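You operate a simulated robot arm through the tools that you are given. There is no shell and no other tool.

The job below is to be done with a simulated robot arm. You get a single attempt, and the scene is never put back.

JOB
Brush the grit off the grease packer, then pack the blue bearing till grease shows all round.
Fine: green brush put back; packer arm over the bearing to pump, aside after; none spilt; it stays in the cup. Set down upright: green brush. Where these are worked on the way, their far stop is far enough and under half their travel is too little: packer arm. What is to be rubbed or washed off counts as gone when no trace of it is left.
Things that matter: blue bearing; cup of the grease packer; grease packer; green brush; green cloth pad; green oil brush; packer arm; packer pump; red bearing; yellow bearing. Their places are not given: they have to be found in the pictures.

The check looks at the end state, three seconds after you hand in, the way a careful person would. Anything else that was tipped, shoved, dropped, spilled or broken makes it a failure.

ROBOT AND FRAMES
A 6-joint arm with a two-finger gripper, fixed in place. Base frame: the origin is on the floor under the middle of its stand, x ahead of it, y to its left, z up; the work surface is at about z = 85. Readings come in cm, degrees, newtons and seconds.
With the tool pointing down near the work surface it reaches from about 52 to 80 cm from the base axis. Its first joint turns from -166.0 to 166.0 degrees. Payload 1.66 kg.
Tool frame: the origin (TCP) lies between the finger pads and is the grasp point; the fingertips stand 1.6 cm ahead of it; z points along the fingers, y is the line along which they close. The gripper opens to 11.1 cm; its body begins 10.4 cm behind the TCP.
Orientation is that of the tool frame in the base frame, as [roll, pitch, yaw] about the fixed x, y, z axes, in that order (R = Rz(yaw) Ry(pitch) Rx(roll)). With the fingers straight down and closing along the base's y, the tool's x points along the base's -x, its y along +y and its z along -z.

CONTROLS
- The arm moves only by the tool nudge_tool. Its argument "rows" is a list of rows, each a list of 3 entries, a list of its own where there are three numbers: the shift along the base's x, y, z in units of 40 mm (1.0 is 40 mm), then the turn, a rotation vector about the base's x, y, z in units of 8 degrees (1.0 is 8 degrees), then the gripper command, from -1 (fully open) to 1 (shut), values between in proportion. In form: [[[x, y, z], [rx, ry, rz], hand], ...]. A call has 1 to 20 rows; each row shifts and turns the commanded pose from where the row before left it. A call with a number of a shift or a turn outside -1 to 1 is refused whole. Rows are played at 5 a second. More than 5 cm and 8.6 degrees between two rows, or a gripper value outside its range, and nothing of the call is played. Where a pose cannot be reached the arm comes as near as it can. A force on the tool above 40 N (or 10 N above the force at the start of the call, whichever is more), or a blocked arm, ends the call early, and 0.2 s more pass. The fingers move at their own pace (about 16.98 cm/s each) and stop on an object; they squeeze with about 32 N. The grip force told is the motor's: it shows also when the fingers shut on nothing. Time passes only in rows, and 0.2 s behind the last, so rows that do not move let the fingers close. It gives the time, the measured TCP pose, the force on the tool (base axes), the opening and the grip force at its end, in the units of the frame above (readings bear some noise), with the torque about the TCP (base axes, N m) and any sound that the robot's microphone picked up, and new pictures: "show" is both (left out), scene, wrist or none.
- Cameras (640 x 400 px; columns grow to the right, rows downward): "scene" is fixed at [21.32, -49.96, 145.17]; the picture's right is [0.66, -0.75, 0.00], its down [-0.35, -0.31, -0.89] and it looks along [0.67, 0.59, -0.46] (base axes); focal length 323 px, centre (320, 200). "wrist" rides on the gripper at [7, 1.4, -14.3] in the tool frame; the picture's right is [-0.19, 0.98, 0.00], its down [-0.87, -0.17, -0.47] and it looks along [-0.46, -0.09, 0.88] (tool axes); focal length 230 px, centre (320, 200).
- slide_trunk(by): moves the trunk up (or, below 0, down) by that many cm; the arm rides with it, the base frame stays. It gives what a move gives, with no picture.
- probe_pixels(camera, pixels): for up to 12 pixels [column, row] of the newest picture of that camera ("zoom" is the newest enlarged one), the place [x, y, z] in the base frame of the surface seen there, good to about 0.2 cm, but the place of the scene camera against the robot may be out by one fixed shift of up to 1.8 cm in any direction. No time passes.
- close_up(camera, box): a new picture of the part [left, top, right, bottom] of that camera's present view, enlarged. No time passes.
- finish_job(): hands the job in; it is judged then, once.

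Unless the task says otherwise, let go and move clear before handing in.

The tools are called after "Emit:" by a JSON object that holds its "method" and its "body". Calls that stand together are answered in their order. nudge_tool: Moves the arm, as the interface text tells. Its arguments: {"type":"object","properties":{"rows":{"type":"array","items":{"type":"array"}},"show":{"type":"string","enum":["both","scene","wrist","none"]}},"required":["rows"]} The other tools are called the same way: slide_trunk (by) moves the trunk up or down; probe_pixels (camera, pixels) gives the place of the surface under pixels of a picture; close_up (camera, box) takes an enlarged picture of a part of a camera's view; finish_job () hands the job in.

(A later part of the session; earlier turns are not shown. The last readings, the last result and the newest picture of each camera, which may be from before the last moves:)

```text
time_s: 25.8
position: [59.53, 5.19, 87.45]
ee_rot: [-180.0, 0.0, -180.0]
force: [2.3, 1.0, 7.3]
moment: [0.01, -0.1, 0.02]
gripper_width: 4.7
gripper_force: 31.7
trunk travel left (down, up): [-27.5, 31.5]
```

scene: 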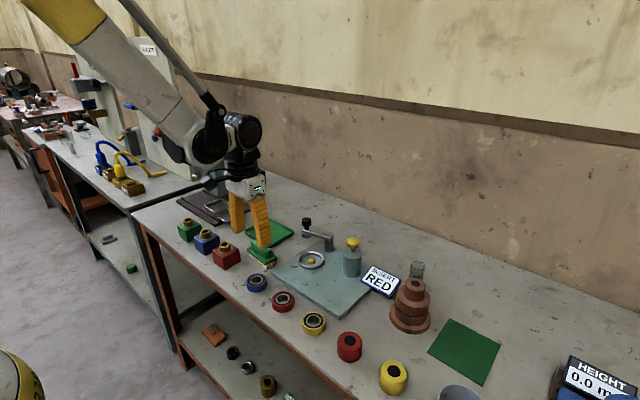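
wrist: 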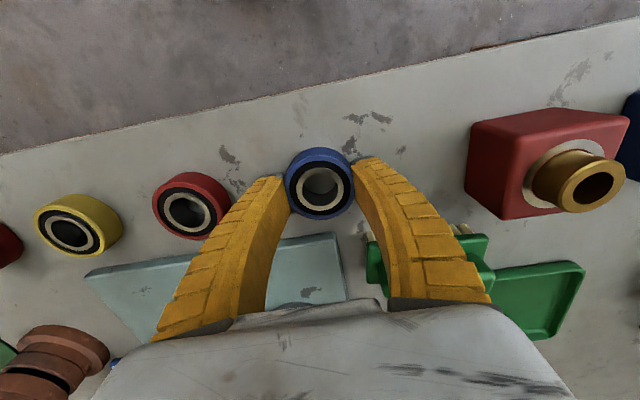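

The gripper holds the bearing (width 4.7, 31.7 N). I'll lift and check that it comes up level.

Emit:
{"method": "nudge_tool", "body": {"rows": [[[0, 0, 0.2], [0, 0, 0], 1], [[0, 0, 0.5], [0, 0, 0], 1], [[0, 0, 0.7], [0, 0, 0], 1], [[0, 0, 0], [0, 0, 0], 1]], "show": "both"}}

Emit:
{"method": "close_up", "body": {"camera": "wrist", "box": [240, 130, 400, 230]}}

Emit:
{"method": "close_up", "body": {"camera": "scene", "box": [200, 220, 340, 308]}}

```text
time_s: 26.8
position: [59.52, 5.08, 92.96]
ee_rot: [179.9, 0.0, -179.9]
force: [0.1, -0.4, -0.9]
moment: [-0.02, 0.01, 0.0]
gripper_width: 4.65
gripper_force: 31.7
trunk travel left (down, up): [-27.5, 31.5]
```

scene: 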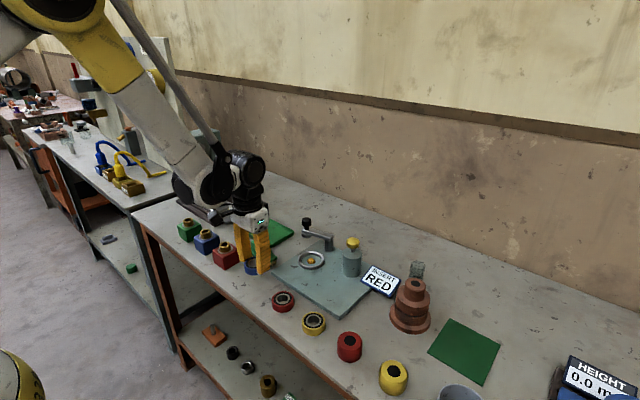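
wrist: 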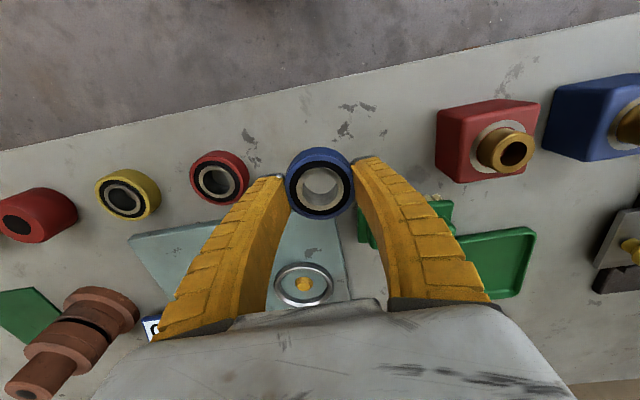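

```text
4.00 times, centred on (320, 180) of wrist
```

zoom: 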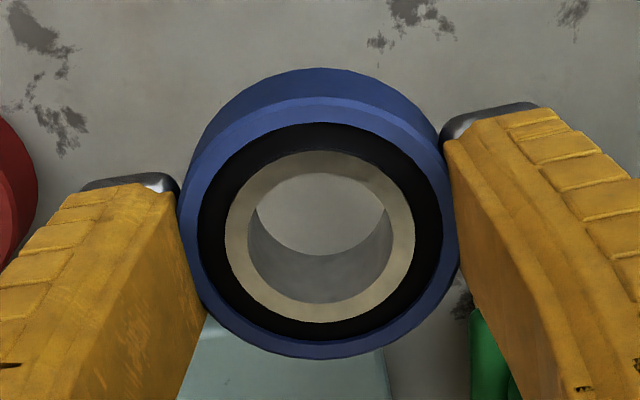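

```text
4.55 times, centred on (270, 264) of scene
```

zoom: 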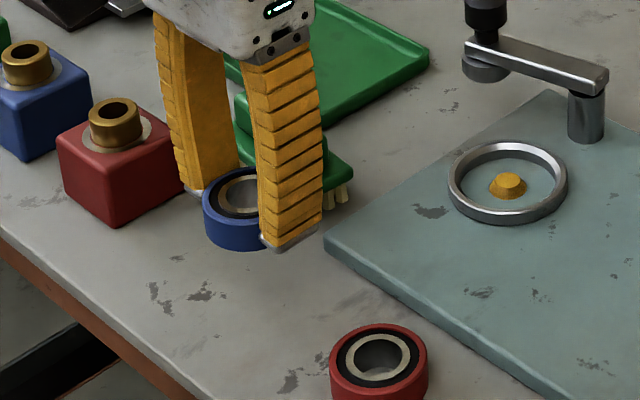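

The bearing hangs level and centred. From here the cup is visible at (304,285), so I'll measure its centre again.

Emit:
{"method": "close_up", "body": {"camera": "wrist", "box": [264, 260, 344, 310]}}

```text
8.00 times, centred on (304, 285) of wrist
```

zoom: 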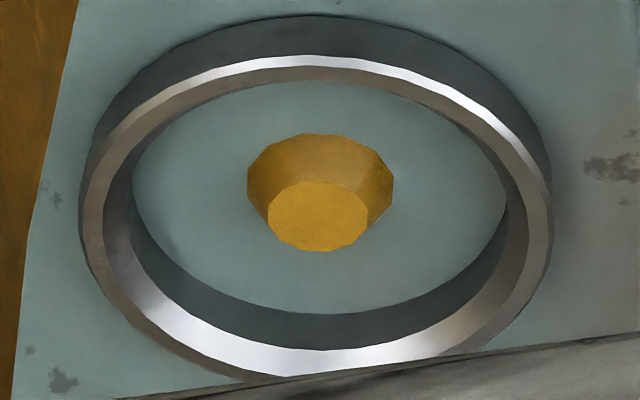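

Emit:
{"method": "probe_pixels", "body": {"camera": "zoom", "pixels": [[92, 220], [540, 225], [315, 62], [295, 368], [317, 215], [150, 105], [490, 330], [160, 330], [490, 110], [270, 200], [366, 210], [317, 250]]}}

```text
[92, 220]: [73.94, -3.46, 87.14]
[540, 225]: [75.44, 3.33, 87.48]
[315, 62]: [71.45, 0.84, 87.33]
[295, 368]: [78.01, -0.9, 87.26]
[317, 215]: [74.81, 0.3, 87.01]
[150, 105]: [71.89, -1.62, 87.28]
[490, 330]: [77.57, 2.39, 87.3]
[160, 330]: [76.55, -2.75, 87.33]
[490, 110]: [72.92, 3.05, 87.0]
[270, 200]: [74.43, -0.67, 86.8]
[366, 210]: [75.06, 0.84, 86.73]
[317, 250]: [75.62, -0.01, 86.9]
```

Cup centre is confirmed at about (74.78, 0.1). I'll carry the bearing there at a safe height and check the readout.

Emit:
{"method": "nudge_tool", "body": {"rows": [[[0.5, -0.166, 0.2], [0, 0, 0], 1], [[0.665, -0.216, 0], [0, 0, 0], 1], [[0.665, -0.216, 0], [0, 0, 0], 1], [[0.665, -0.216, 0], [0, 0, 0], 1], [[0.665, -0.216, 0], [0, 0, 0], 1], [[0.665, -0.216, 0], [0, 0, 0], 1], [[0, 0, 0], [0, 0, 0], 1], [[0, 0, 0], [0, 0, 0], 1]], "show": "both"}}

Emit:
{"method": "close_up", "body": {"camera": "scene", "box": [240, 200, 400, 300]}}

```text
time_s: 28.6
position: [74.96, 0.03, 93.85]
ee_rot: [-180.0, 0.0, 179.9]
force: [0.5, -0.5, -1.3]
moment: [0.03, -0.03, -0.01]
gripper_width: 4.62
gripper_force: 32.0
trunk travel left (down, up): [-27.5, 31.5]
```

scene: 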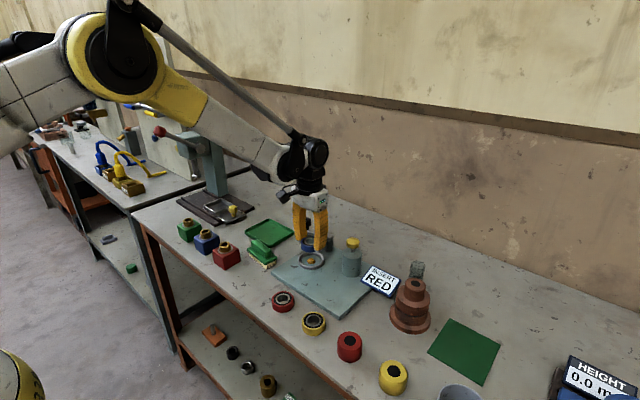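
wrist: 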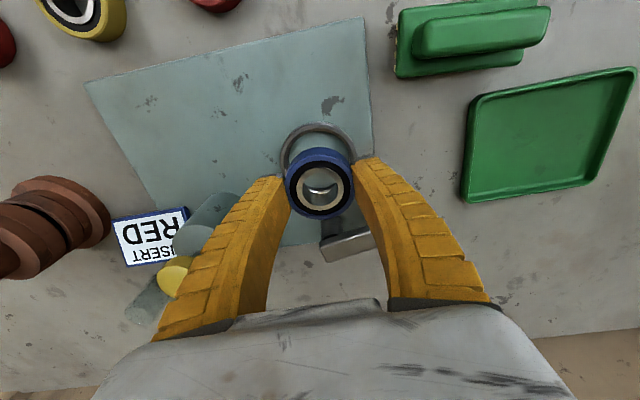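

```text
4.00 times, centred on (320, 250) of scene
```

zoom: 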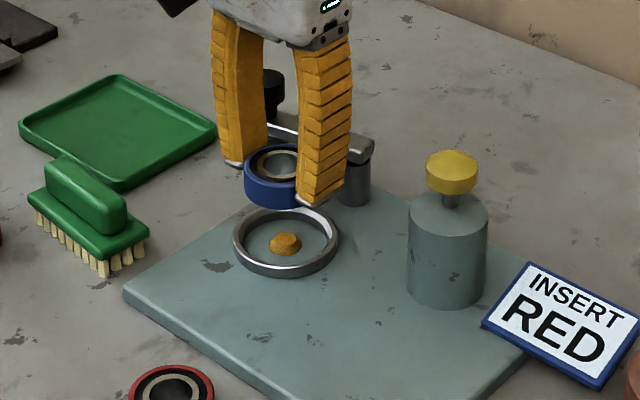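

The bearing is above the cup at (74.96, 0.03). I'll trim slightly and lower to just above the rim, then look.

Emit:
{"method": "nudge_tool", "body": {"rows": [[[-0.03, 0.015, -0.4], [0, 0, 0], 1], [[0, 0, -0.4], [0, 0, 0], 1], [[0, 0, -0.25], [0, 0, 0], 1], [[0, 0, 0], [0, 0, 0], 1]], "show": "both"}}

Emit:
{"method": "close_up", "body": {"camera": "wrist", "box": [240, 120, 400, 220]}}

Emit:
{"method": "close_up", "body": {"camera": "scene", "box": [280, 230, 344, 270]}}

```text
time_s: 29.6
position: [74.81, 0.17, 89.57]
ee_rot: [180.0, -0.1, -179.9]
force: [0.8, 0.4, -1.1]
moment: [0.02, -0.01, 0.05]
gripper_width: 4.56
gripper_force: 31.9
trunk travel left (down, up): [-27.5, 31.5]
```

scene: 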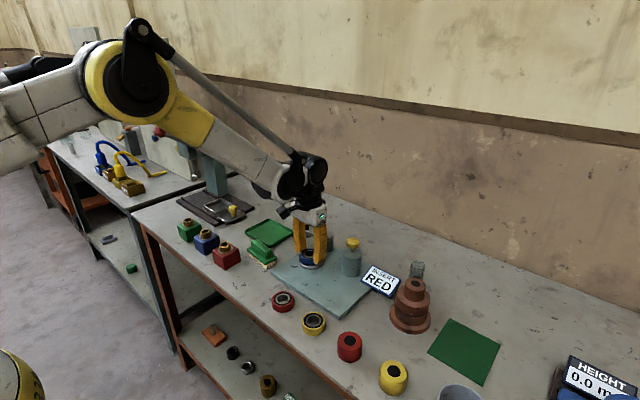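
wrist: 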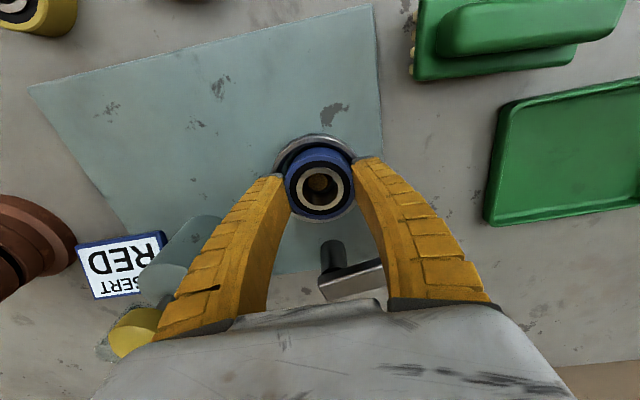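

```text
4.00 times, centred on (320, 170) of wrist
```

zoom: 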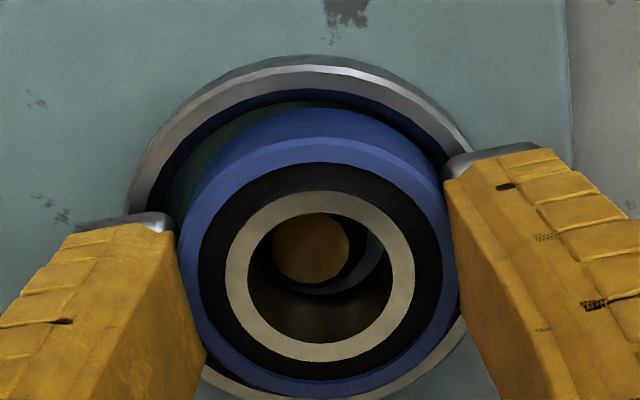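

```text
10.00 times, centred on (312, 250) of scene
```

zoom: 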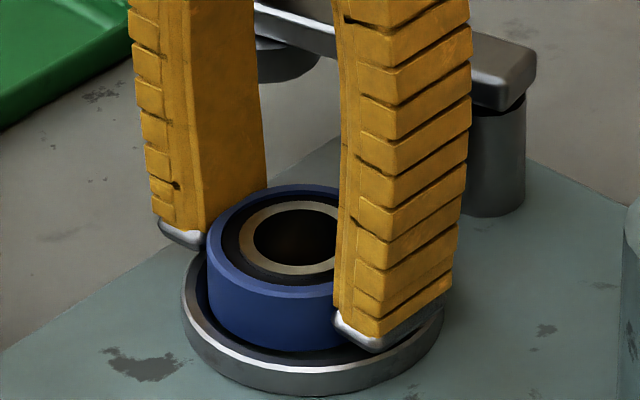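

The bearing is inside the ring's outline but sits about 0.2–0.3 cm off toward -x/+y: the post shows off-centre through the bore at (310,250) in the zoom. I'll shift (+0.2, -0.2) cm and recheck.

Emit:
{"method": "nudge_tool", "body": {"rows": [[[0.05, -0.055, 0], [0, 0, 0], 1], [[0, 0, 0], [0, 0, 0], 1], [[0, 0, 0], [0, 0, 0], 1]], "show": "both"}}

Emit:
{"method": "close_up", "body": {"camera": "wrist", "box": [240, 120, 400, 220]}}

Emit:
{"method": "close_up", "body": {"camera": "scene", "box": [280, 230, 344, 270]}}

```text
time_s: 30.4
position: [74.88, 0.02, 89.54]
ee_rot: [180.0, 0.1, 179.9]
force: [-0.8, -0.5, -1.6]
moment: [-0.03, 0.01, -0.03]
gripper_width: 4.56
gripper_force: 32.0
trunk travel left (down, up): [-27.5, 31.5]
```

scene: 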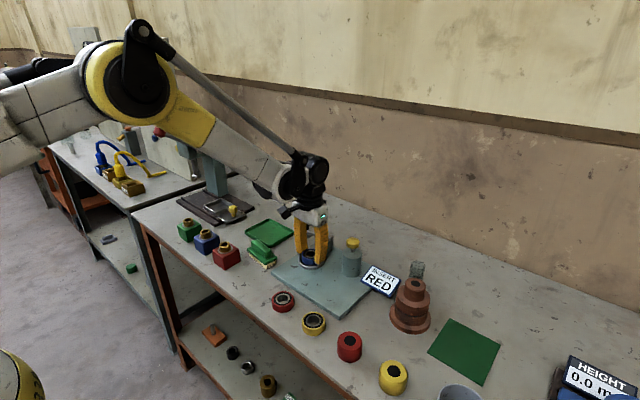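
wrist: 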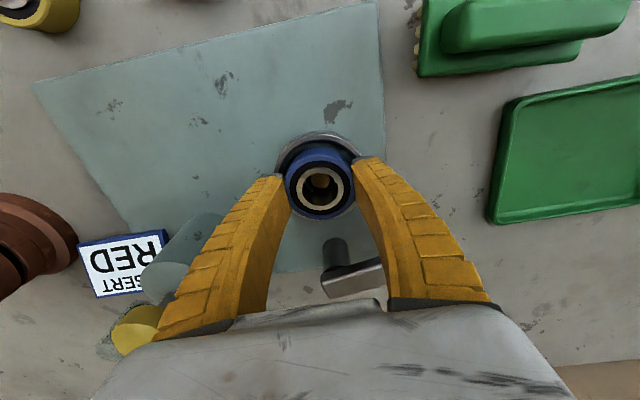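

```text
4.00 times, centred on (320, 170) of wrist
```

zoom: 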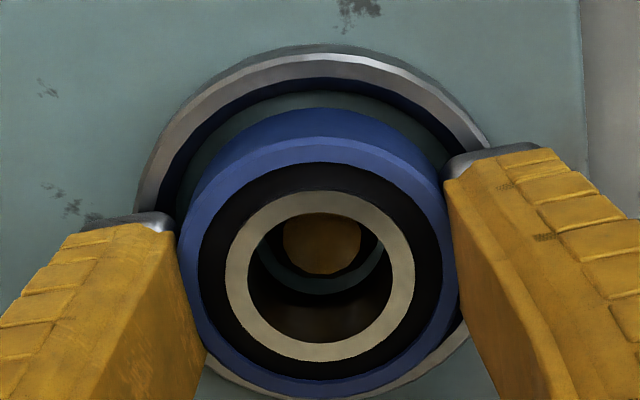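

```text
10.00 times, centred on (312, 250) of scene
```

zoom: 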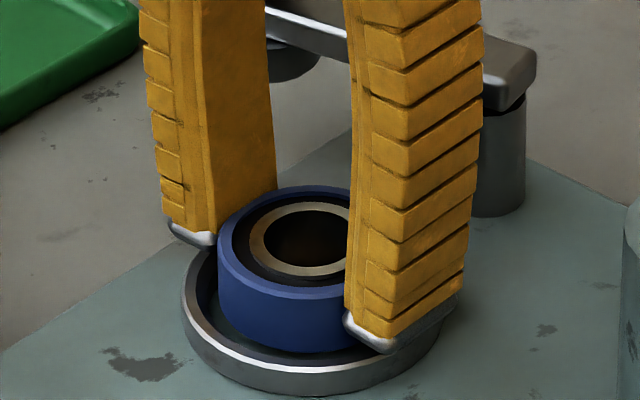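

The post is now centred in the bore at (320,240), and the bearing sits evenly in the ring. I'll lower until it touches.

Emit:
{"method": "nudge_tool", "body": {"rows": [[[0.015, -0.01, -0.08], [0, 0, 0], 1], [[0, 0, -0.06], [0, 0, 0], 1], [[0, 0, -0.03], [0, 0, 0], 1], [[0, 0, 0], [0, 0, 0], 1]], "show": "both"}}

Emit:
{"method": "close_up", "body": {"camera": "scene", "box": [280, 230, 344, 270]}}

Emit:
{"method": "close_up", "body": {"camera": "wrist", "box": [240, 120, 400, 220]}}

```text
time_s: 31.4
position: [75.07, -0.03, 88.94]
ee_rot: [179.9, -0.1, 180.0]
force: [1.4, 0.8, 3.9]
moment: [0.0, -0.01, -0.01]
gripper_width: 4.58
gripper_force: 31.6
trunk travel left (down, up): [-27.5, 31.5]
```

scene: 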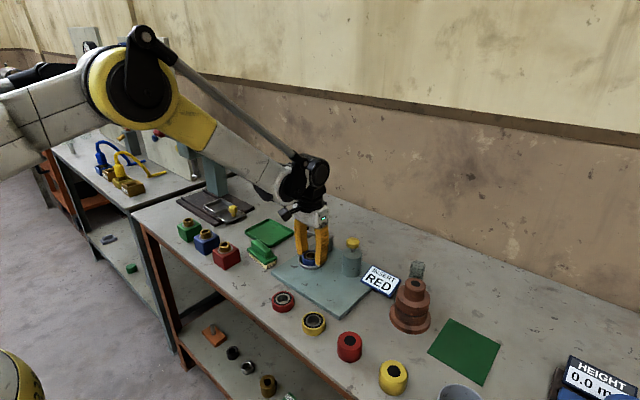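
wrist: 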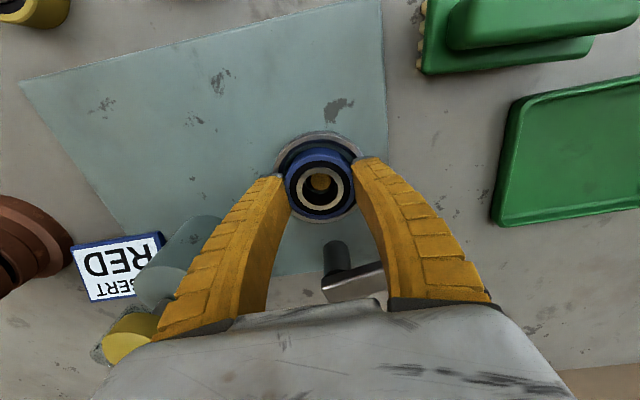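

```text
10.00 times, centred on (312, 250) of scene
```

zoom: 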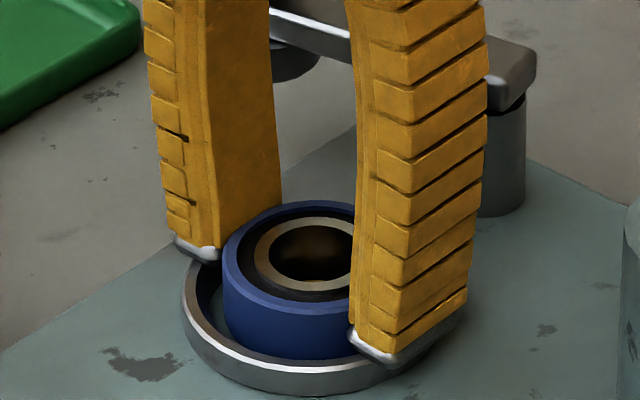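

```text
4.00 times, centred on (320, 170) of wrist
```

zoom: 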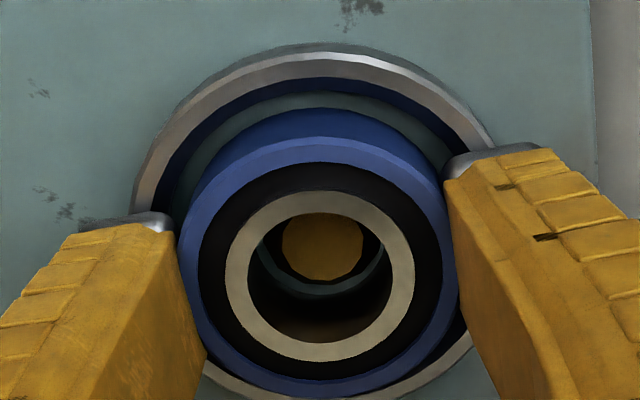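

The bearing is seated (3.9 N up-force at z 88.94, as computed). I'll open the fingers and rise straight up.

Emit:
{"method": "nudge_tool", "body": {"rows": [[[0, 0, 0], [0, 0, 0], 0.05], [[0, 0, 0], [0, 0, 0], -0.2], [[0, 0, 0], [0, 0, 0], -0.2], [[0, 0, 0.3], [0, 0, 0], -0.2], [[0, 0, 0.8], [0, 0, 0], -0.2], [[0, 0, 0.9], [0, 0, 0], -0.2], [[0, 0, 0.9], [0, 0, 0], -0.2], [[0, 0, 0], [0, 0, 0], -0.2]], "show": "both"}}

Emit:
{"method": "close_up", "body": {"camera": "scene", "box": [272, 210, 368, 270]}}

Emit:
{"method": "close_up", "body": {"camera": "wrist", "box": [220, 100, 420, 225]}}

```text
time_s: 33.2
position: [75.02, -0.18, 100.76]
ee_rot: [180.0, -0.1, 179.8]
force: [-0.1, -0.7, 0.5]
moment: [0.01, 0.01, -0.01]
gripper_width: 6.87
gripper_force: 0.9
trunk travel left (down, up): [-27.5, 31.5]
```

scene: 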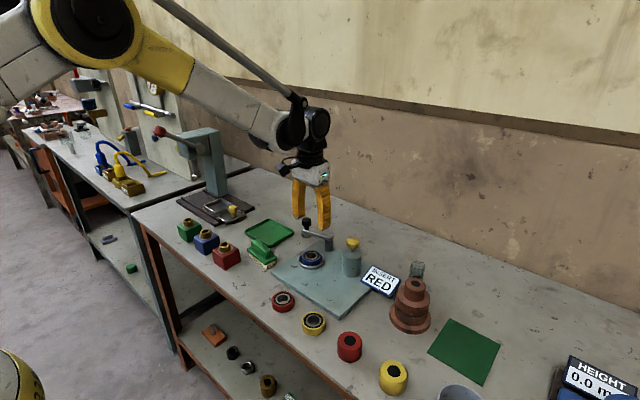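
wrist: 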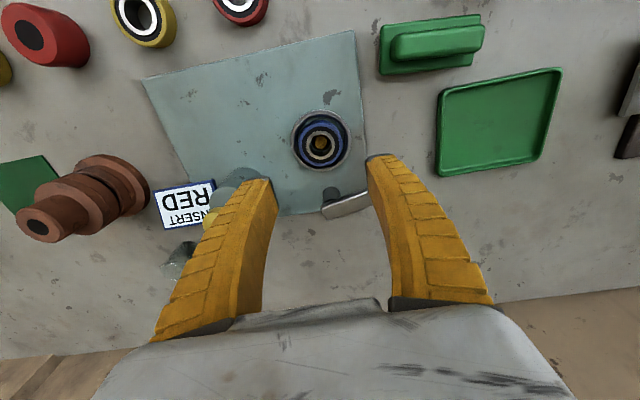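

```text
6.67 times, centred on (320, 240) of scene
```

zoom: 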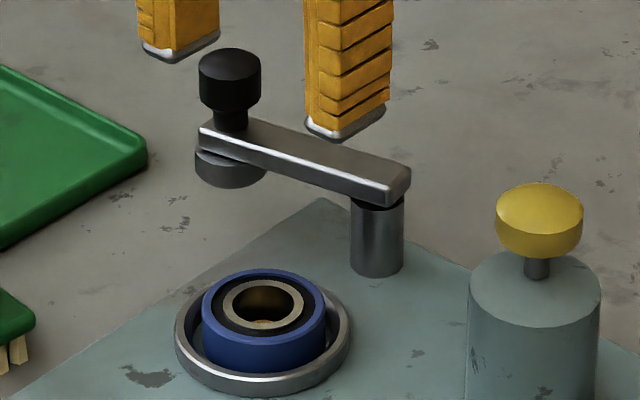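

```text
3.20 times, centred on (320, 162) of wrist
```

zoom: 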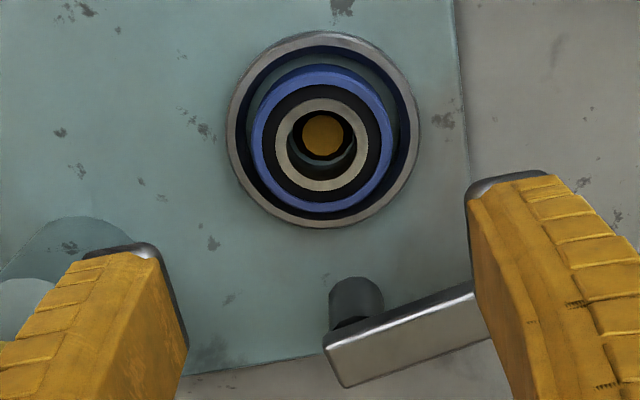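

The blue bearing sits in the cup around the post. Next I'll back off to view and measure the packer arm, its knob and the pump.

Emit:
{"method": "nudge_tool", "body": {"rows": [[[-0.9, 0.2, 0.2], [0, 0, 0], -1], [[-0.9, 0.2, 0.2], [0, 0, 0], -1], [[-0.9, 0.2, 0.2], [0, 0, 0], -1], [[0, 0, 0], [0, 0, 0], -1]], "show": "wrist"}}

Emit:
{"method": "close_up", "body": {"camera": "wrist", "box": [240, 150, 420, 262]}}

```text
time_s: 34.2
position: [64.05, 2.32, 103.26]
ee_rot: [180.0, -0.1, 179.9]
force: [-0.1, -0.9, -0.2]
moment: [-0.01, -0.03, 0.01]
gripper_width: 11.09
gripper_force: 0.1
trunk travel left (down, up): [-27.5, 31.5]
```

wrist: 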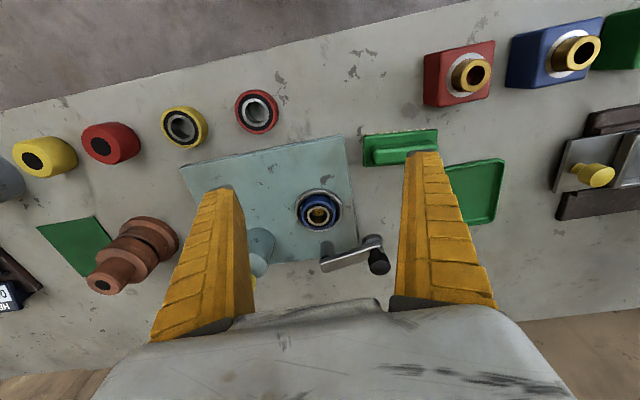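

```text
3.56 times, centred on (330, 206) of wrist
```

zoom: 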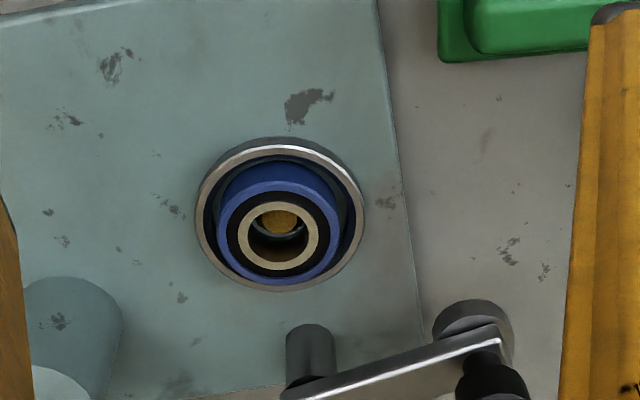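

Emit:
{"method": "close_up", "body": {"camera": "wrist", "box": [300, 215, 420, 290]}}

Emit:
{"method": "close_up", "body": {"camera": "scene", "box": [280, 200, 384, 265]}}

```text
5.33 times, centred on (360, 252) of wrist
```

zoom: 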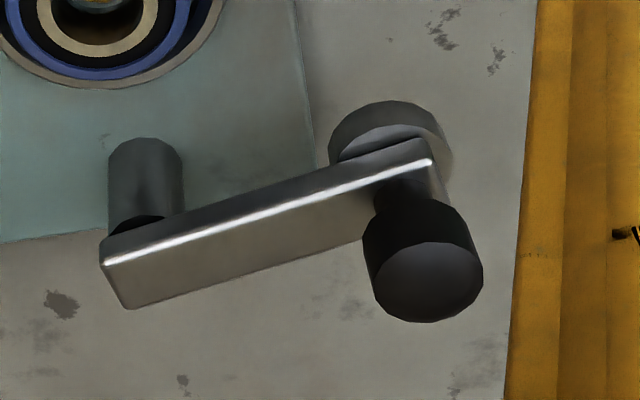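

```text
6.15 times, centred on (332, 232) of scene
```

zoom: 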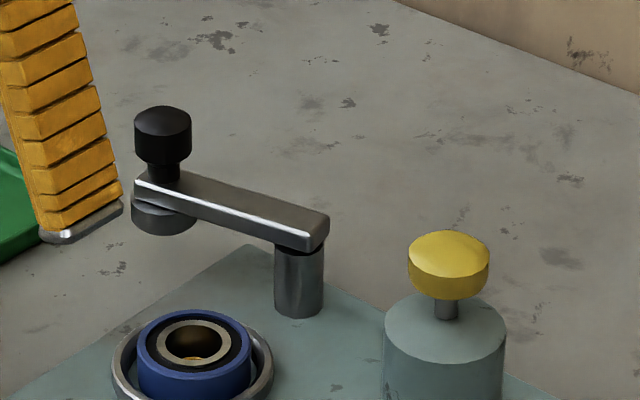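

Emit:
{"method": "close_up", "body": {"camera": "wrist", "box": [300, 215, 420, 290]}}

Emit:
{"method": "probe_pixels", "body": {"camera": "wrist", "pixels": [[380, 267], [387, 262], [373, 262], [378, 251], [375, 246], [378, 236], [368, 239], [340, 261], [326, 262], [326, 253], [327, 243], [325, 268]]}}

```text
5.33 times, centred on (360, 252) of wrist
```

zoom: 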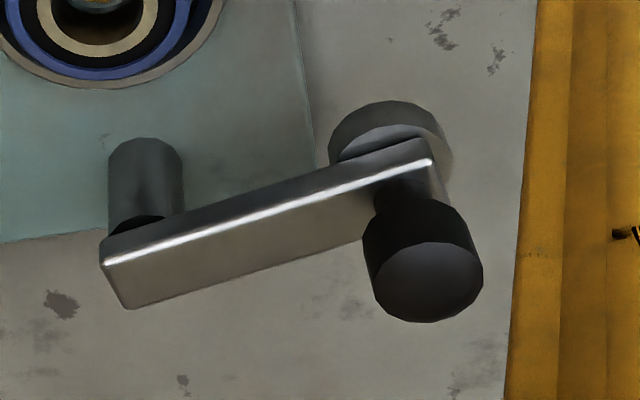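

```text
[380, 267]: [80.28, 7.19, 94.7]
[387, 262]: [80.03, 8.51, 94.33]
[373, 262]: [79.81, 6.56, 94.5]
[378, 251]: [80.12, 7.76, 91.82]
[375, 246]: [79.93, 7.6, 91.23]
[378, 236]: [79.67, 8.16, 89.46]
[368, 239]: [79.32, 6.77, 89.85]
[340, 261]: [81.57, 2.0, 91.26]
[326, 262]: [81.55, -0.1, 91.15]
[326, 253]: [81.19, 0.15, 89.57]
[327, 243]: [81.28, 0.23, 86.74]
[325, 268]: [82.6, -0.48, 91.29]
```

Knob top centre is about (80.3, 7.25, 94.75) with radius about 1, and the pivot post is near (82.1, 0.1). So the arm must swing about 77° counter-clockwise to lie over the cup. I'll turn the tool so the fingers close along the swing direction and hover over the knob.

Emit:
{"method": "nudge_tool", "body": {"rows": [[[0.406, 0.123, -0.08], [0, 0, -0.95], 0.15], [[0.406, 0.123, -0.08], [0, 0, -0.95], 0.15], [[0.406, 0.123, -0.08], [0, 0, -0.95], 0.15], [[0.406, 0.123, -0.08], [0, 0, -0.95], 0.15], [[0.406, 0.123, -0.08], [0, 0, -0.95], 0.15], [[0.406, 0.123, -0.08], [0, 0, -0.95], 0.15], [[0.406, 0.123, -0.08], [0, 0, -0.95], 0.15], [[0.406, 0.123, -0.08], [0, 0, -0.95], 0.15], [[0.406, 0.123, -0.08], [0, 0, -0.95], 0.15], [[0.406, 0.123, -0.08], [0, 0, -0.95], 0.15], [[0, 0, 0], [0, 0, 0], 0.15]], "show": "both"}}

```text
time_s: 36.6
position: [80.4, 7.16, 99.72]
ee_rot: [180.0, -0.1, 103.8]
force: [1.0, 0.2, 0.2]
moment: [0.0, 0.0, -0.03]
gripper_width: 4.96
gripper_force: 1.8
trunk travel left (down, up): [-27.5, 31.5]
```

scene: 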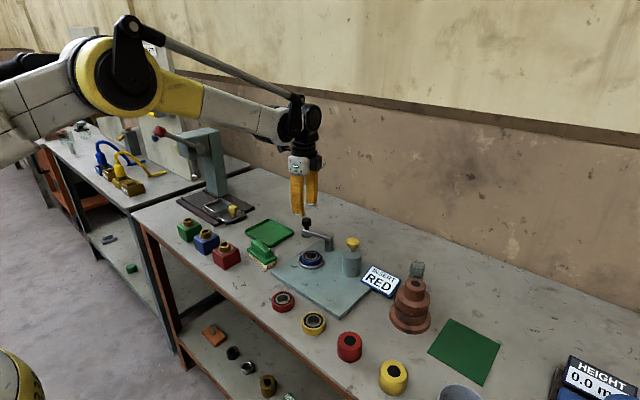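
wrist: 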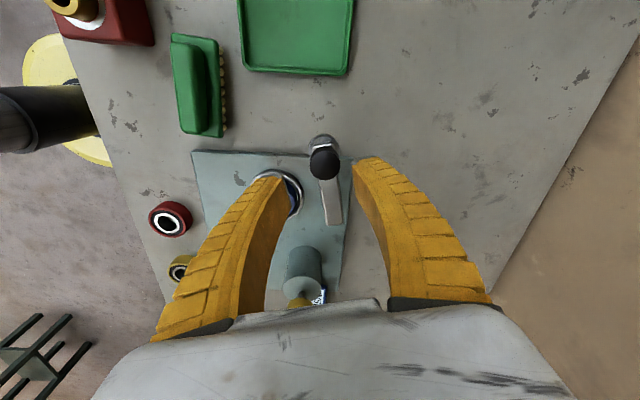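

I'm hovering above the knob, seen at (324,162). I'll probe its top outline to centre on it.

Emit:
{"method": "close_up", "body": {"camera": "wrist", "box": [280, 120, 376, 180]}}

Emit:
{"method": "probe_pixels", "body": {"camera": "wrist", "pixels": [[324, 163], [311, 163], [336, 163], [324, 151], [324, 175]]}}

```text
6.67 times, centred on (328, 150) of wrist
```

zoom: 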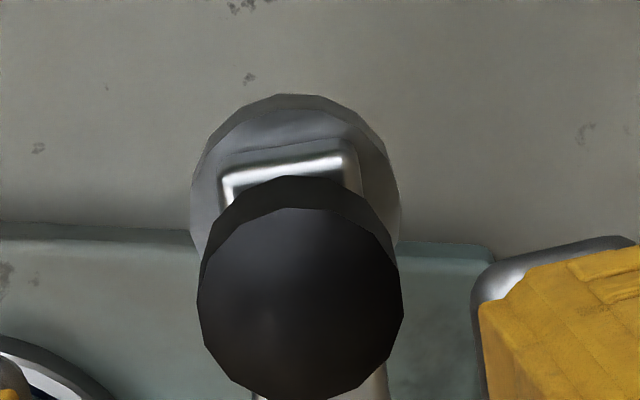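

```text
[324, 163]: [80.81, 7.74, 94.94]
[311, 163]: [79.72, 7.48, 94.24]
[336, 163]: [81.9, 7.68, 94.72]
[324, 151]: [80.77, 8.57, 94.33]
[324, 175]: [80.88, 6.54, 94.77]
```

The knob centre is about (80.8, 7.5) from this closer view. I'll also re-measure the pivot and cup from here, to get the arc right.

Emit:
{"method": "close_up", "body": {"camera": "wrist", "box": [260, 130, 388, 320]}}

Emit:
{"method": "probe_pixels", "body": {"camera": "wrist", "pixels": [[332, 200], [328, 218], [340, 218], [333, 224], [334, 215], [322, 200], [341, 200], [303, 255], [303, 285], [297, 300]]}}

```text
2.11 times, centred on (324, 225) of wrist
```

zoom: 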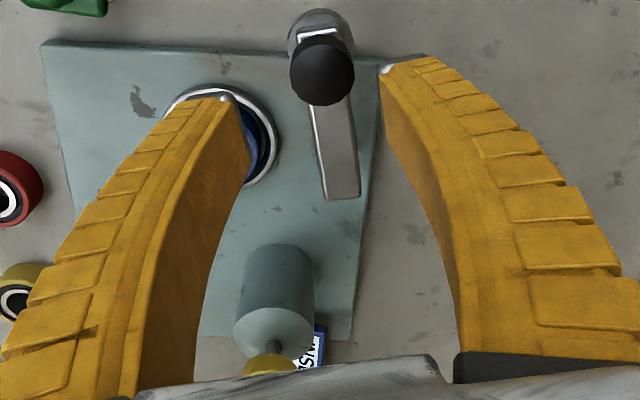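

```text
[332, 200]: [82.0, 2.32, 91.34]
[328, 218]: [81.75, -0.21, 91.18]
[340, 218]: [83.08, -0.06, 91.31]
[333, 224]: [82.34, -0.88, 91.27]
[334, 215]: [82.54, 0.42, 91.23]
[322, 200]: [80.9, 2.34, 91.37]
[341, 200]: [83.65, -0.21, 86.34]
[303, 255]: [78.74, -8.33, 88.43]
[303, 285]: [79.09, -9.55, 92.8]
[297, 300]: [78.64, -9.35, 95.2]
```

Pivot is about (82.4, 0.0), so the arm radius is about 7.6 and the swing goes from about 102° to 180°. I'll descend with the knob between the fingers.

Emit:
{"method": "nudge_tool", "body": {"rows": [[[0.1, 0.085, 0], [0, 0, 0], 0.15], [[0, 0, -0.5], [0, 0, 0], 0.15], [[0, 0, -0.5], [0, 0, 0], 0.15], [[0, 0, -0.45], [0, 0, 0], 0.15], [[0, 0, 0], [0, 0, 0], 0.15]], "show": "both"}}

Emit:
{"method": "close_up", "body": {"camera": "wrist", "box": [240, 130, 400, 230]}}

Emit:
{"method": "close_up", "body": {"camera": "scene", "box": [272, 190, 368, 250]}}

```text
time_s: 37.8
position: [80.8, 7.58, 94.15]
ee_rot: [-180.0, 0.1, 103.8]
force: [-0.3, 0.0, -0.2]
moment: [-0.04, -0.01, 0.01]
gripper_width: 4.97
gripper_force: 1.5
trunk travel left (down, up): [-27.5, 31.5]
```

scene: 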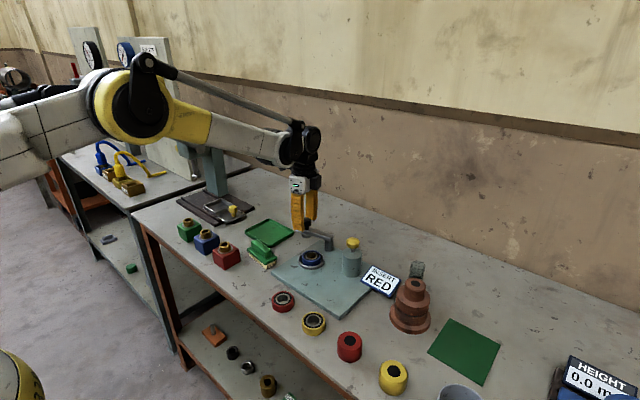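
wrist: 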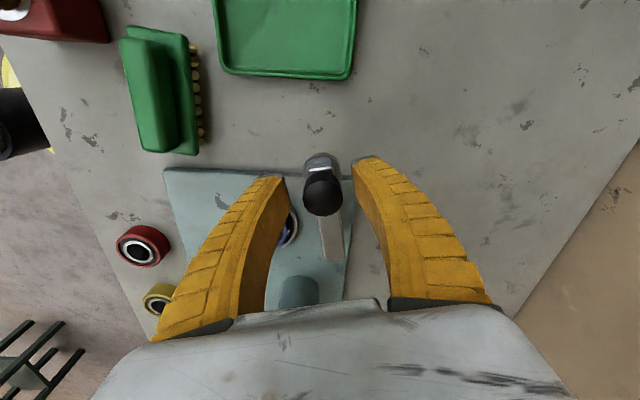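

```text
4.00 times, centred on (320, 180) of wrist
```

zoom: 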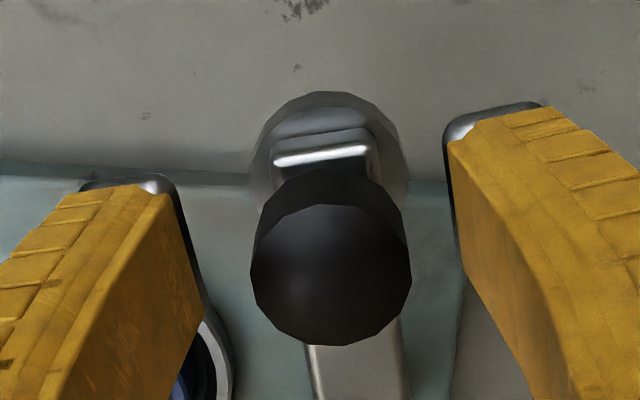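

```text
6.67 times, centred on (320, 220) of scene
```

zoom: 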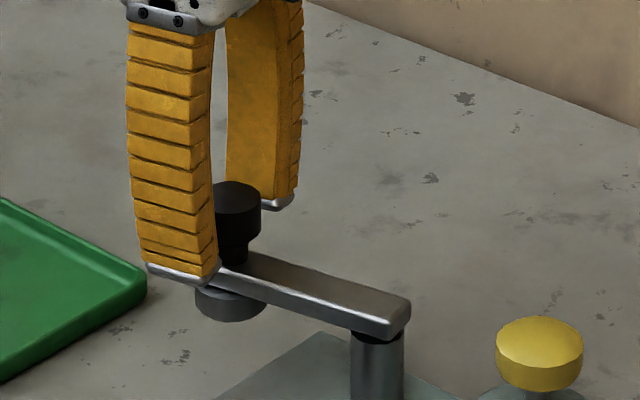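

The knob is centred between the fingers (zoom (331,275)). I'll cage it loosely at about 3 cm opening and swing the first half of the arc.

Emit:
{"method": "nudge_tool", "body": {"rows": [[[0.03, -0.01, -0.05], [0, 0, 0], 0.47], [[0, 0, 0], [0, 0, 0], 0.47], [[-0.255, -0.068, 0], [0, 0, 1], 0.47], [[-0.243, -0.103, 0], [0, 0, 1], 0.47], [[-0.225, -0.138, 0], [0, 0, 1], 0.47], [[-0.205, -0.165, 0], [0, 0, 1], 0.47], [[-0.18, -0.193, 0], [0, 0, 1], 0.47], [[0, 0, 0], [0, 0, 0], 0.47]], "show": "both"}}

Emit:
{"method": "close_up", "body": {"camera": "scene", "box": [256, 190, 384, 270]}}

```text
time_s: 39.6
position: [76.37, 4.79, 93.77]
ee_rot: [-180.0, 0.0, 144.0]
force: [0.1, -0.8, 0.5]
moment: [-0.03, 0.02, 0.02]
gripper_width: 3.23
gripper_force: 2.0
trunk travel left (down, up): [-27.5, 31.5]
```

scene: 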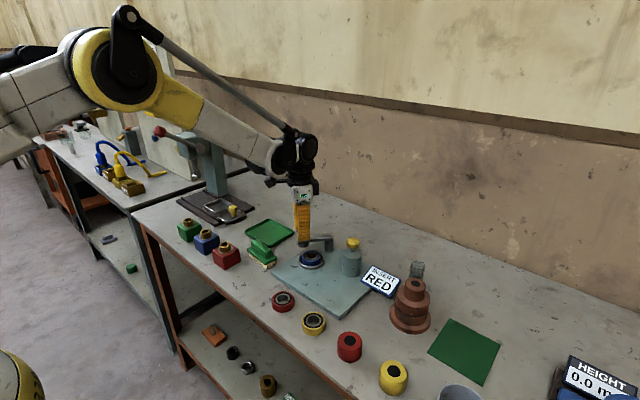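
wrist: 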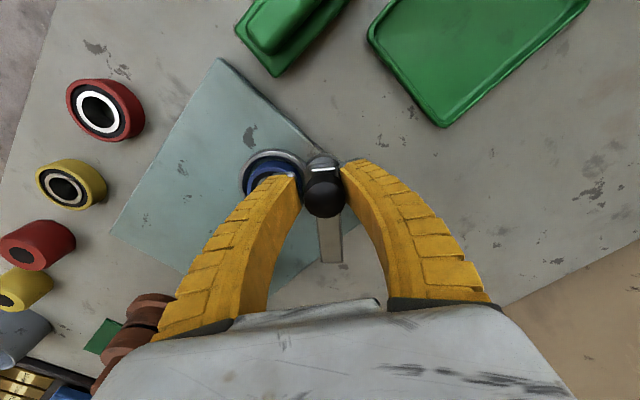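

```text
5.00 times, centred on (320, 230) of scene
```

zoom: 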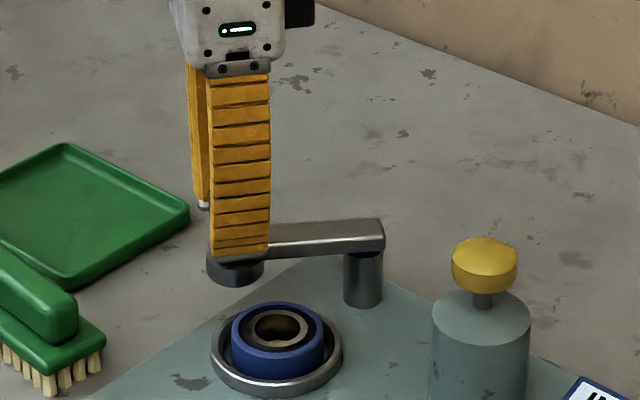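

The arm follows smoothly with no load. I'll continue the swing toward the cup.

Emit:
{"method": "nudge_tool", "body": {"rows": [[[-0.15, -0.215, 0], [0, 0, 1], 0.47], [[-0.12, -0.235, 0], [0, 0, 1], 0.47], [[-0.085, -0.25, 0], [0, 0, 1], 0.47], [[-0.05, -0.258, 0], [0, 0, 1], 0.47], [[0, 0, 0], [0, 0, 0], 0.47]], "show": "both"}}

Emit:
{"method": "close_up", "body": {"camera": "scene", "box": [256, 190, 384, 270]}}

Emit:
{"method": "close_up", "body": {"camera": "wrist", "box": [220, 110, 420, 235]}}

```text
time_s: 40.8
position: [74.89, 1.09, 93.84]
ee_rot: [180.0, 0.1, 176.1]
force: [0.2, 0.6, 0.7]
moment: [0.03, 0.0, -0.01]
gripper_width: 3.27
gripper_force: 2.3
trunk travel left (down, up): [-27.5, 31.5]
```

scene: 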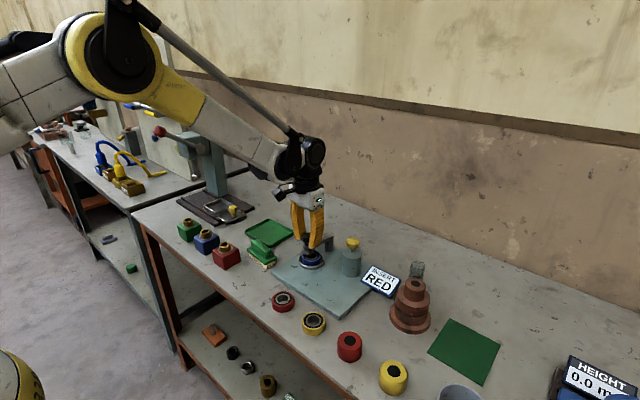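
wrist: 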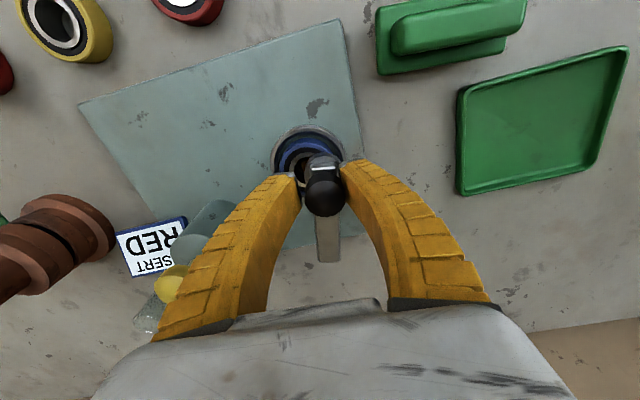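

```text
5.00 times, centred on (320, 230) of scene
```

zoom: 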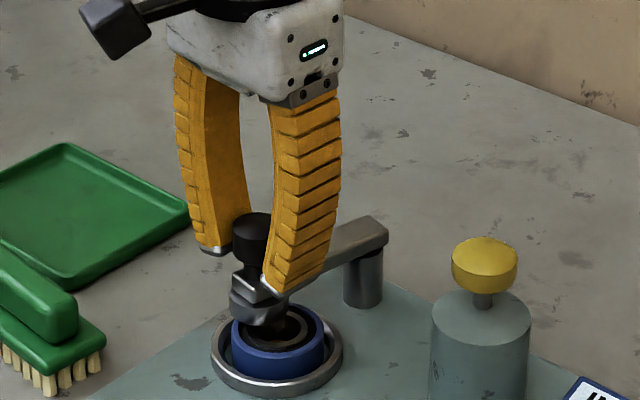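

```text
3.20 times, centred on (320, 172) of wrist
```

zoom: 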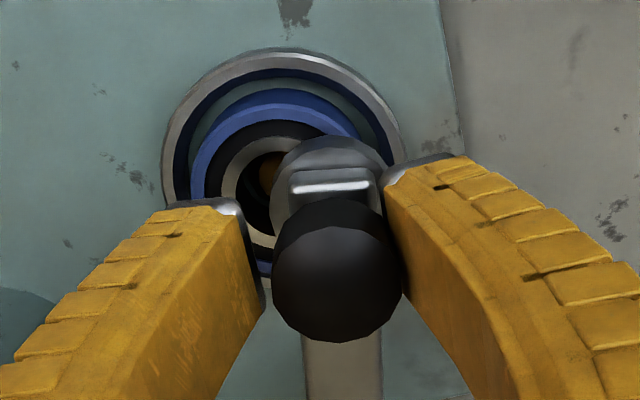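

The head is about 1.2 cm short of the cup centre. I'll keep pushing in small steps and watch for the stop.

Emit:
{"method": "nudge_tool", "body": {"rows": [[[-0.005, -0.12, 0], [0, 0, 0.4], 0.47], [[0, -0.12, 0], [0, 0, 0.4], 0.47], [[0, -0.06, 0], [0, 0, 0.2], 0.47], [[0, 0, 0], [0, 0, 0], 0.47]], "show": "both"}}

Emit:
{"method": "close_up", "body": {"camera": "scene", "box": [256, 190, 384, 270]}}

Emit:
{"method": "close_up", "body": {"camera": "wrist", "box": [220, 110, 420, 235]}}

```text
time_s: 41.8
position: [74.88, -0.13, 93.94]
ee_rot: [179.9, 0.0, -176.0]
force: [0.3, 0.5, 0.2]
moment: [0.03, -0.02, -0.02]
gripper_width: 3.23
gripper_force: 2.0
trunk travel left (down, up): [-27.5, 31.5]
```

scene: 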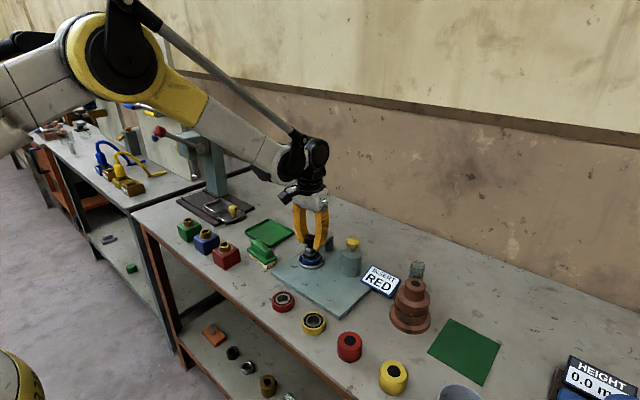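
wrist: 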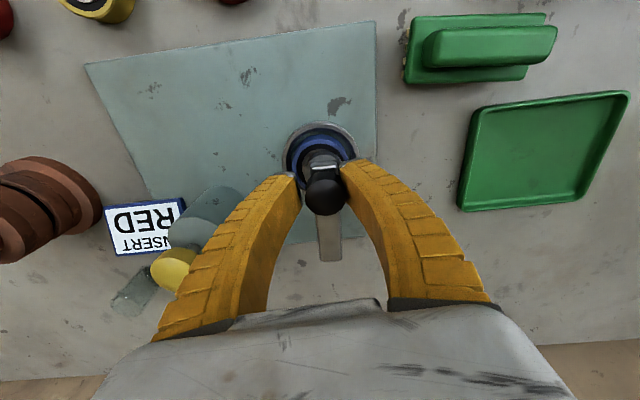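

```text
5.00 times, centred on (320, 230) of scene
```

zoom: 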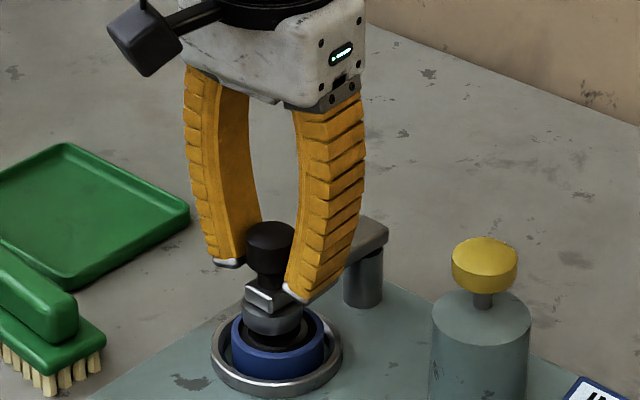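

```text
3.20 times, centred on (320, 172) of wrist
```

zoom: 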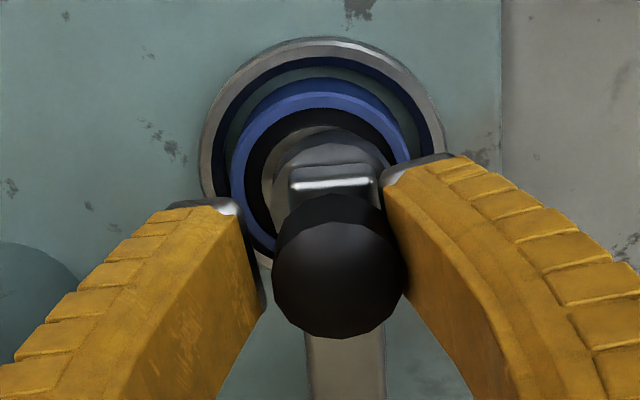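

The head is almost centred on the bearing and I've met no stop yet. I'll push a little further in fine steps.

Emit:
{"method": "nudge_tool", "body": {"rows": [[[0, -0.05, 0], [0, 0, 0.1], 0.47], [[0, -0.04, 0], [0, 0, 0.1], 0.47], [[0, 0, 0], [0, 0, 0], 0.47]], "show": "both"}}

Emit:
{"method": "close_up", "body": {"camera": "wrist", "box": [220, 110, 420, 235]}}

Emit:
{"method": "close_up", "body": {"camera": "scene", "box": [272, 220, 352, 270]}}

```text
time_s: 42.6
position: [74.95, -0.42, 93.74]
ee_rot: [-180.0, 0.0, -174.4]
force: [1.3, 3.1, -0.1]
moment: [-0.01, -0.02, -0.02]
gripper_width: 3.38
gripper_force: 2.8
trunk travel left (down, up): [-27.5, 31.5]
```

scene: 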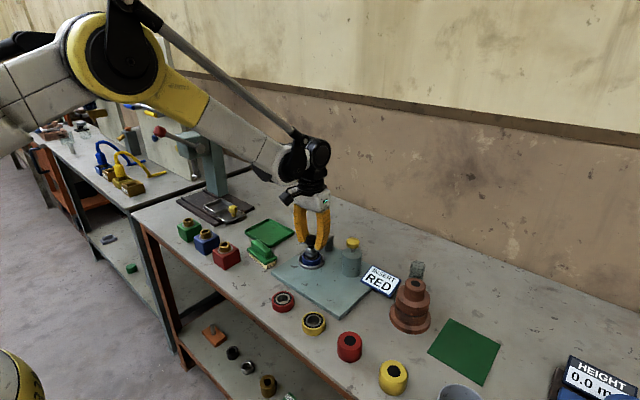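
wrist: 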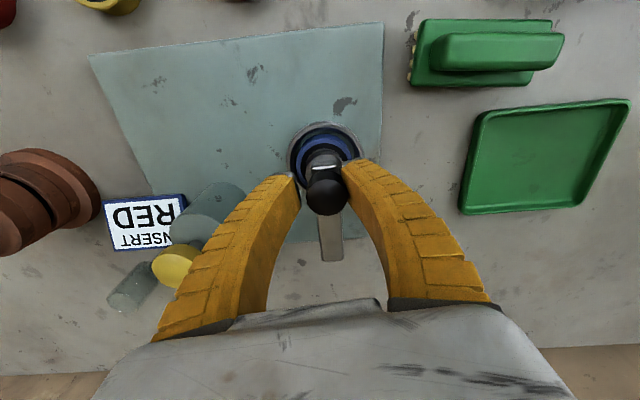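

```text
3.20 times, centred on (320, 172) of wrist
```

zoom: 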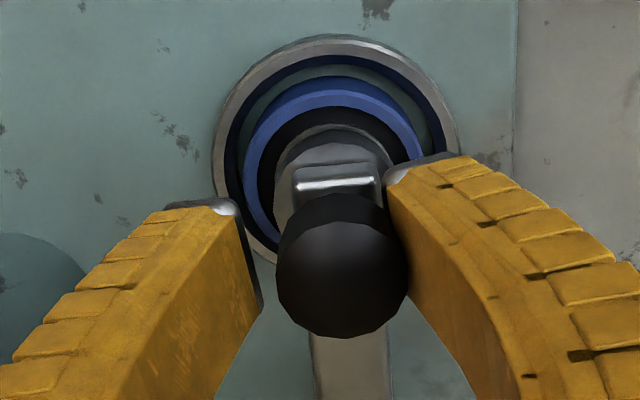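

```text
8.00 times, centred on (312, 245) of scene
```

zoom: 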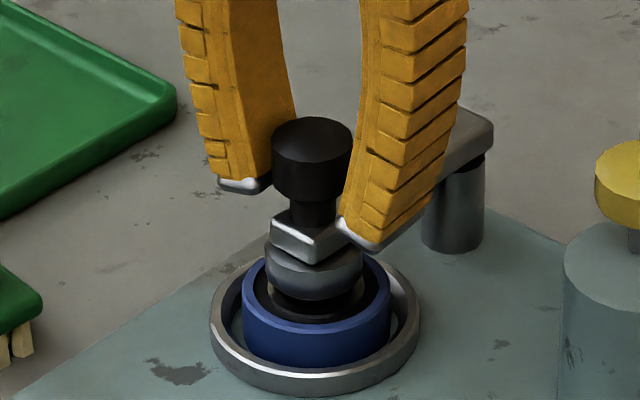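

The force rose to 3 N and the head is centred over the bearing, so the stop is reached. I'll press lightly once more to confirm, then relax.

Emit:
{"method": "nudge_tool", "body": {"rows": [[[0, -0.06, 0], [0, 0, 0], 0.47], [[0, 0, 0], [0, 0, 0], 0.47]], "show": "none"}}

```text
time_s: 43.2
position: [74.93, -0.65, 93.88]
ee_rot: [180.0, 0.0, -174.3]
force: [0.9, 7.4, 0.4]
moment: [0.09, -0.09, 0.05]
gripper_width: 3.74
gripper_force: 5.5
trunk travel left (down, up): [-27.5, 31.5]
```

The stop is confirmed (7.4 N, no further travel). I'll back off to centre, open, and rise clear of the knob.

Emit:
{"method": "nudge_tool", "body": {"rows": [[[0, 0.125, 0], [0, 0, 0], 0.47], [[0, 0, 0], [0, 0, 0], 0.1], [[0, 0, 0], [0, 0, 0], 0.1], [[0, 0, 0.5], [0, 0, 0], 0.1], [[0, 0, 0.8], [0, 0, 0], 0.1], [[-0.7, -0.5, 0.3], [0, 0, 0], 0.1], [[-0.7, -0.5, 0], [0, 0, -0.7], 0.1], [[0, 0, 0], [0, 0, 0], 0.1]], "show": "both"}}

Emit:
{"method": "close_up", "body": {"camera": "scene", "box": [272, 210, 384, 280]}}

```text
time_s: 45.0
position: [69.2, -4.41, 100.18]
ee_rot: [-179.9, 0.0, 180.0]
force: [0.1, 0.0, -0.5]
moment: [0.04, 0.0, 0.01]
gripper_width: 5.23
gripper_force: 1.4
trunk travel left (down, up): [-27.5, 31.5]
```

scene: 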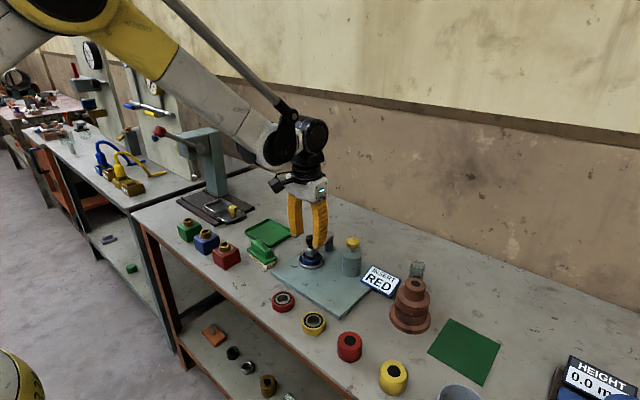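
wrist: 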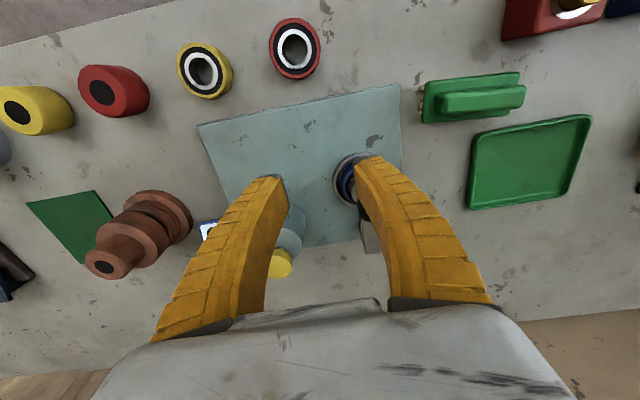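

```text
5.71 times, centred on (328, 245) of scene
```

zoom: 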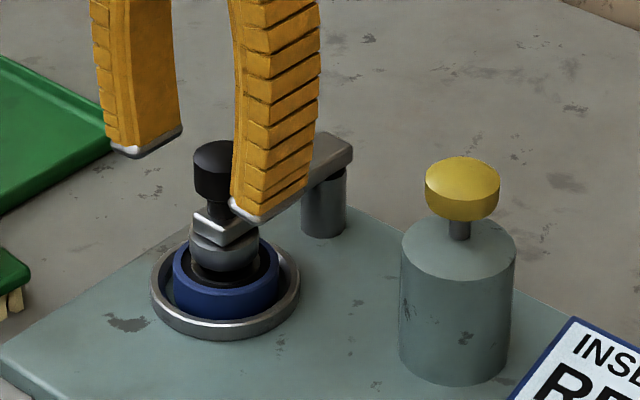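

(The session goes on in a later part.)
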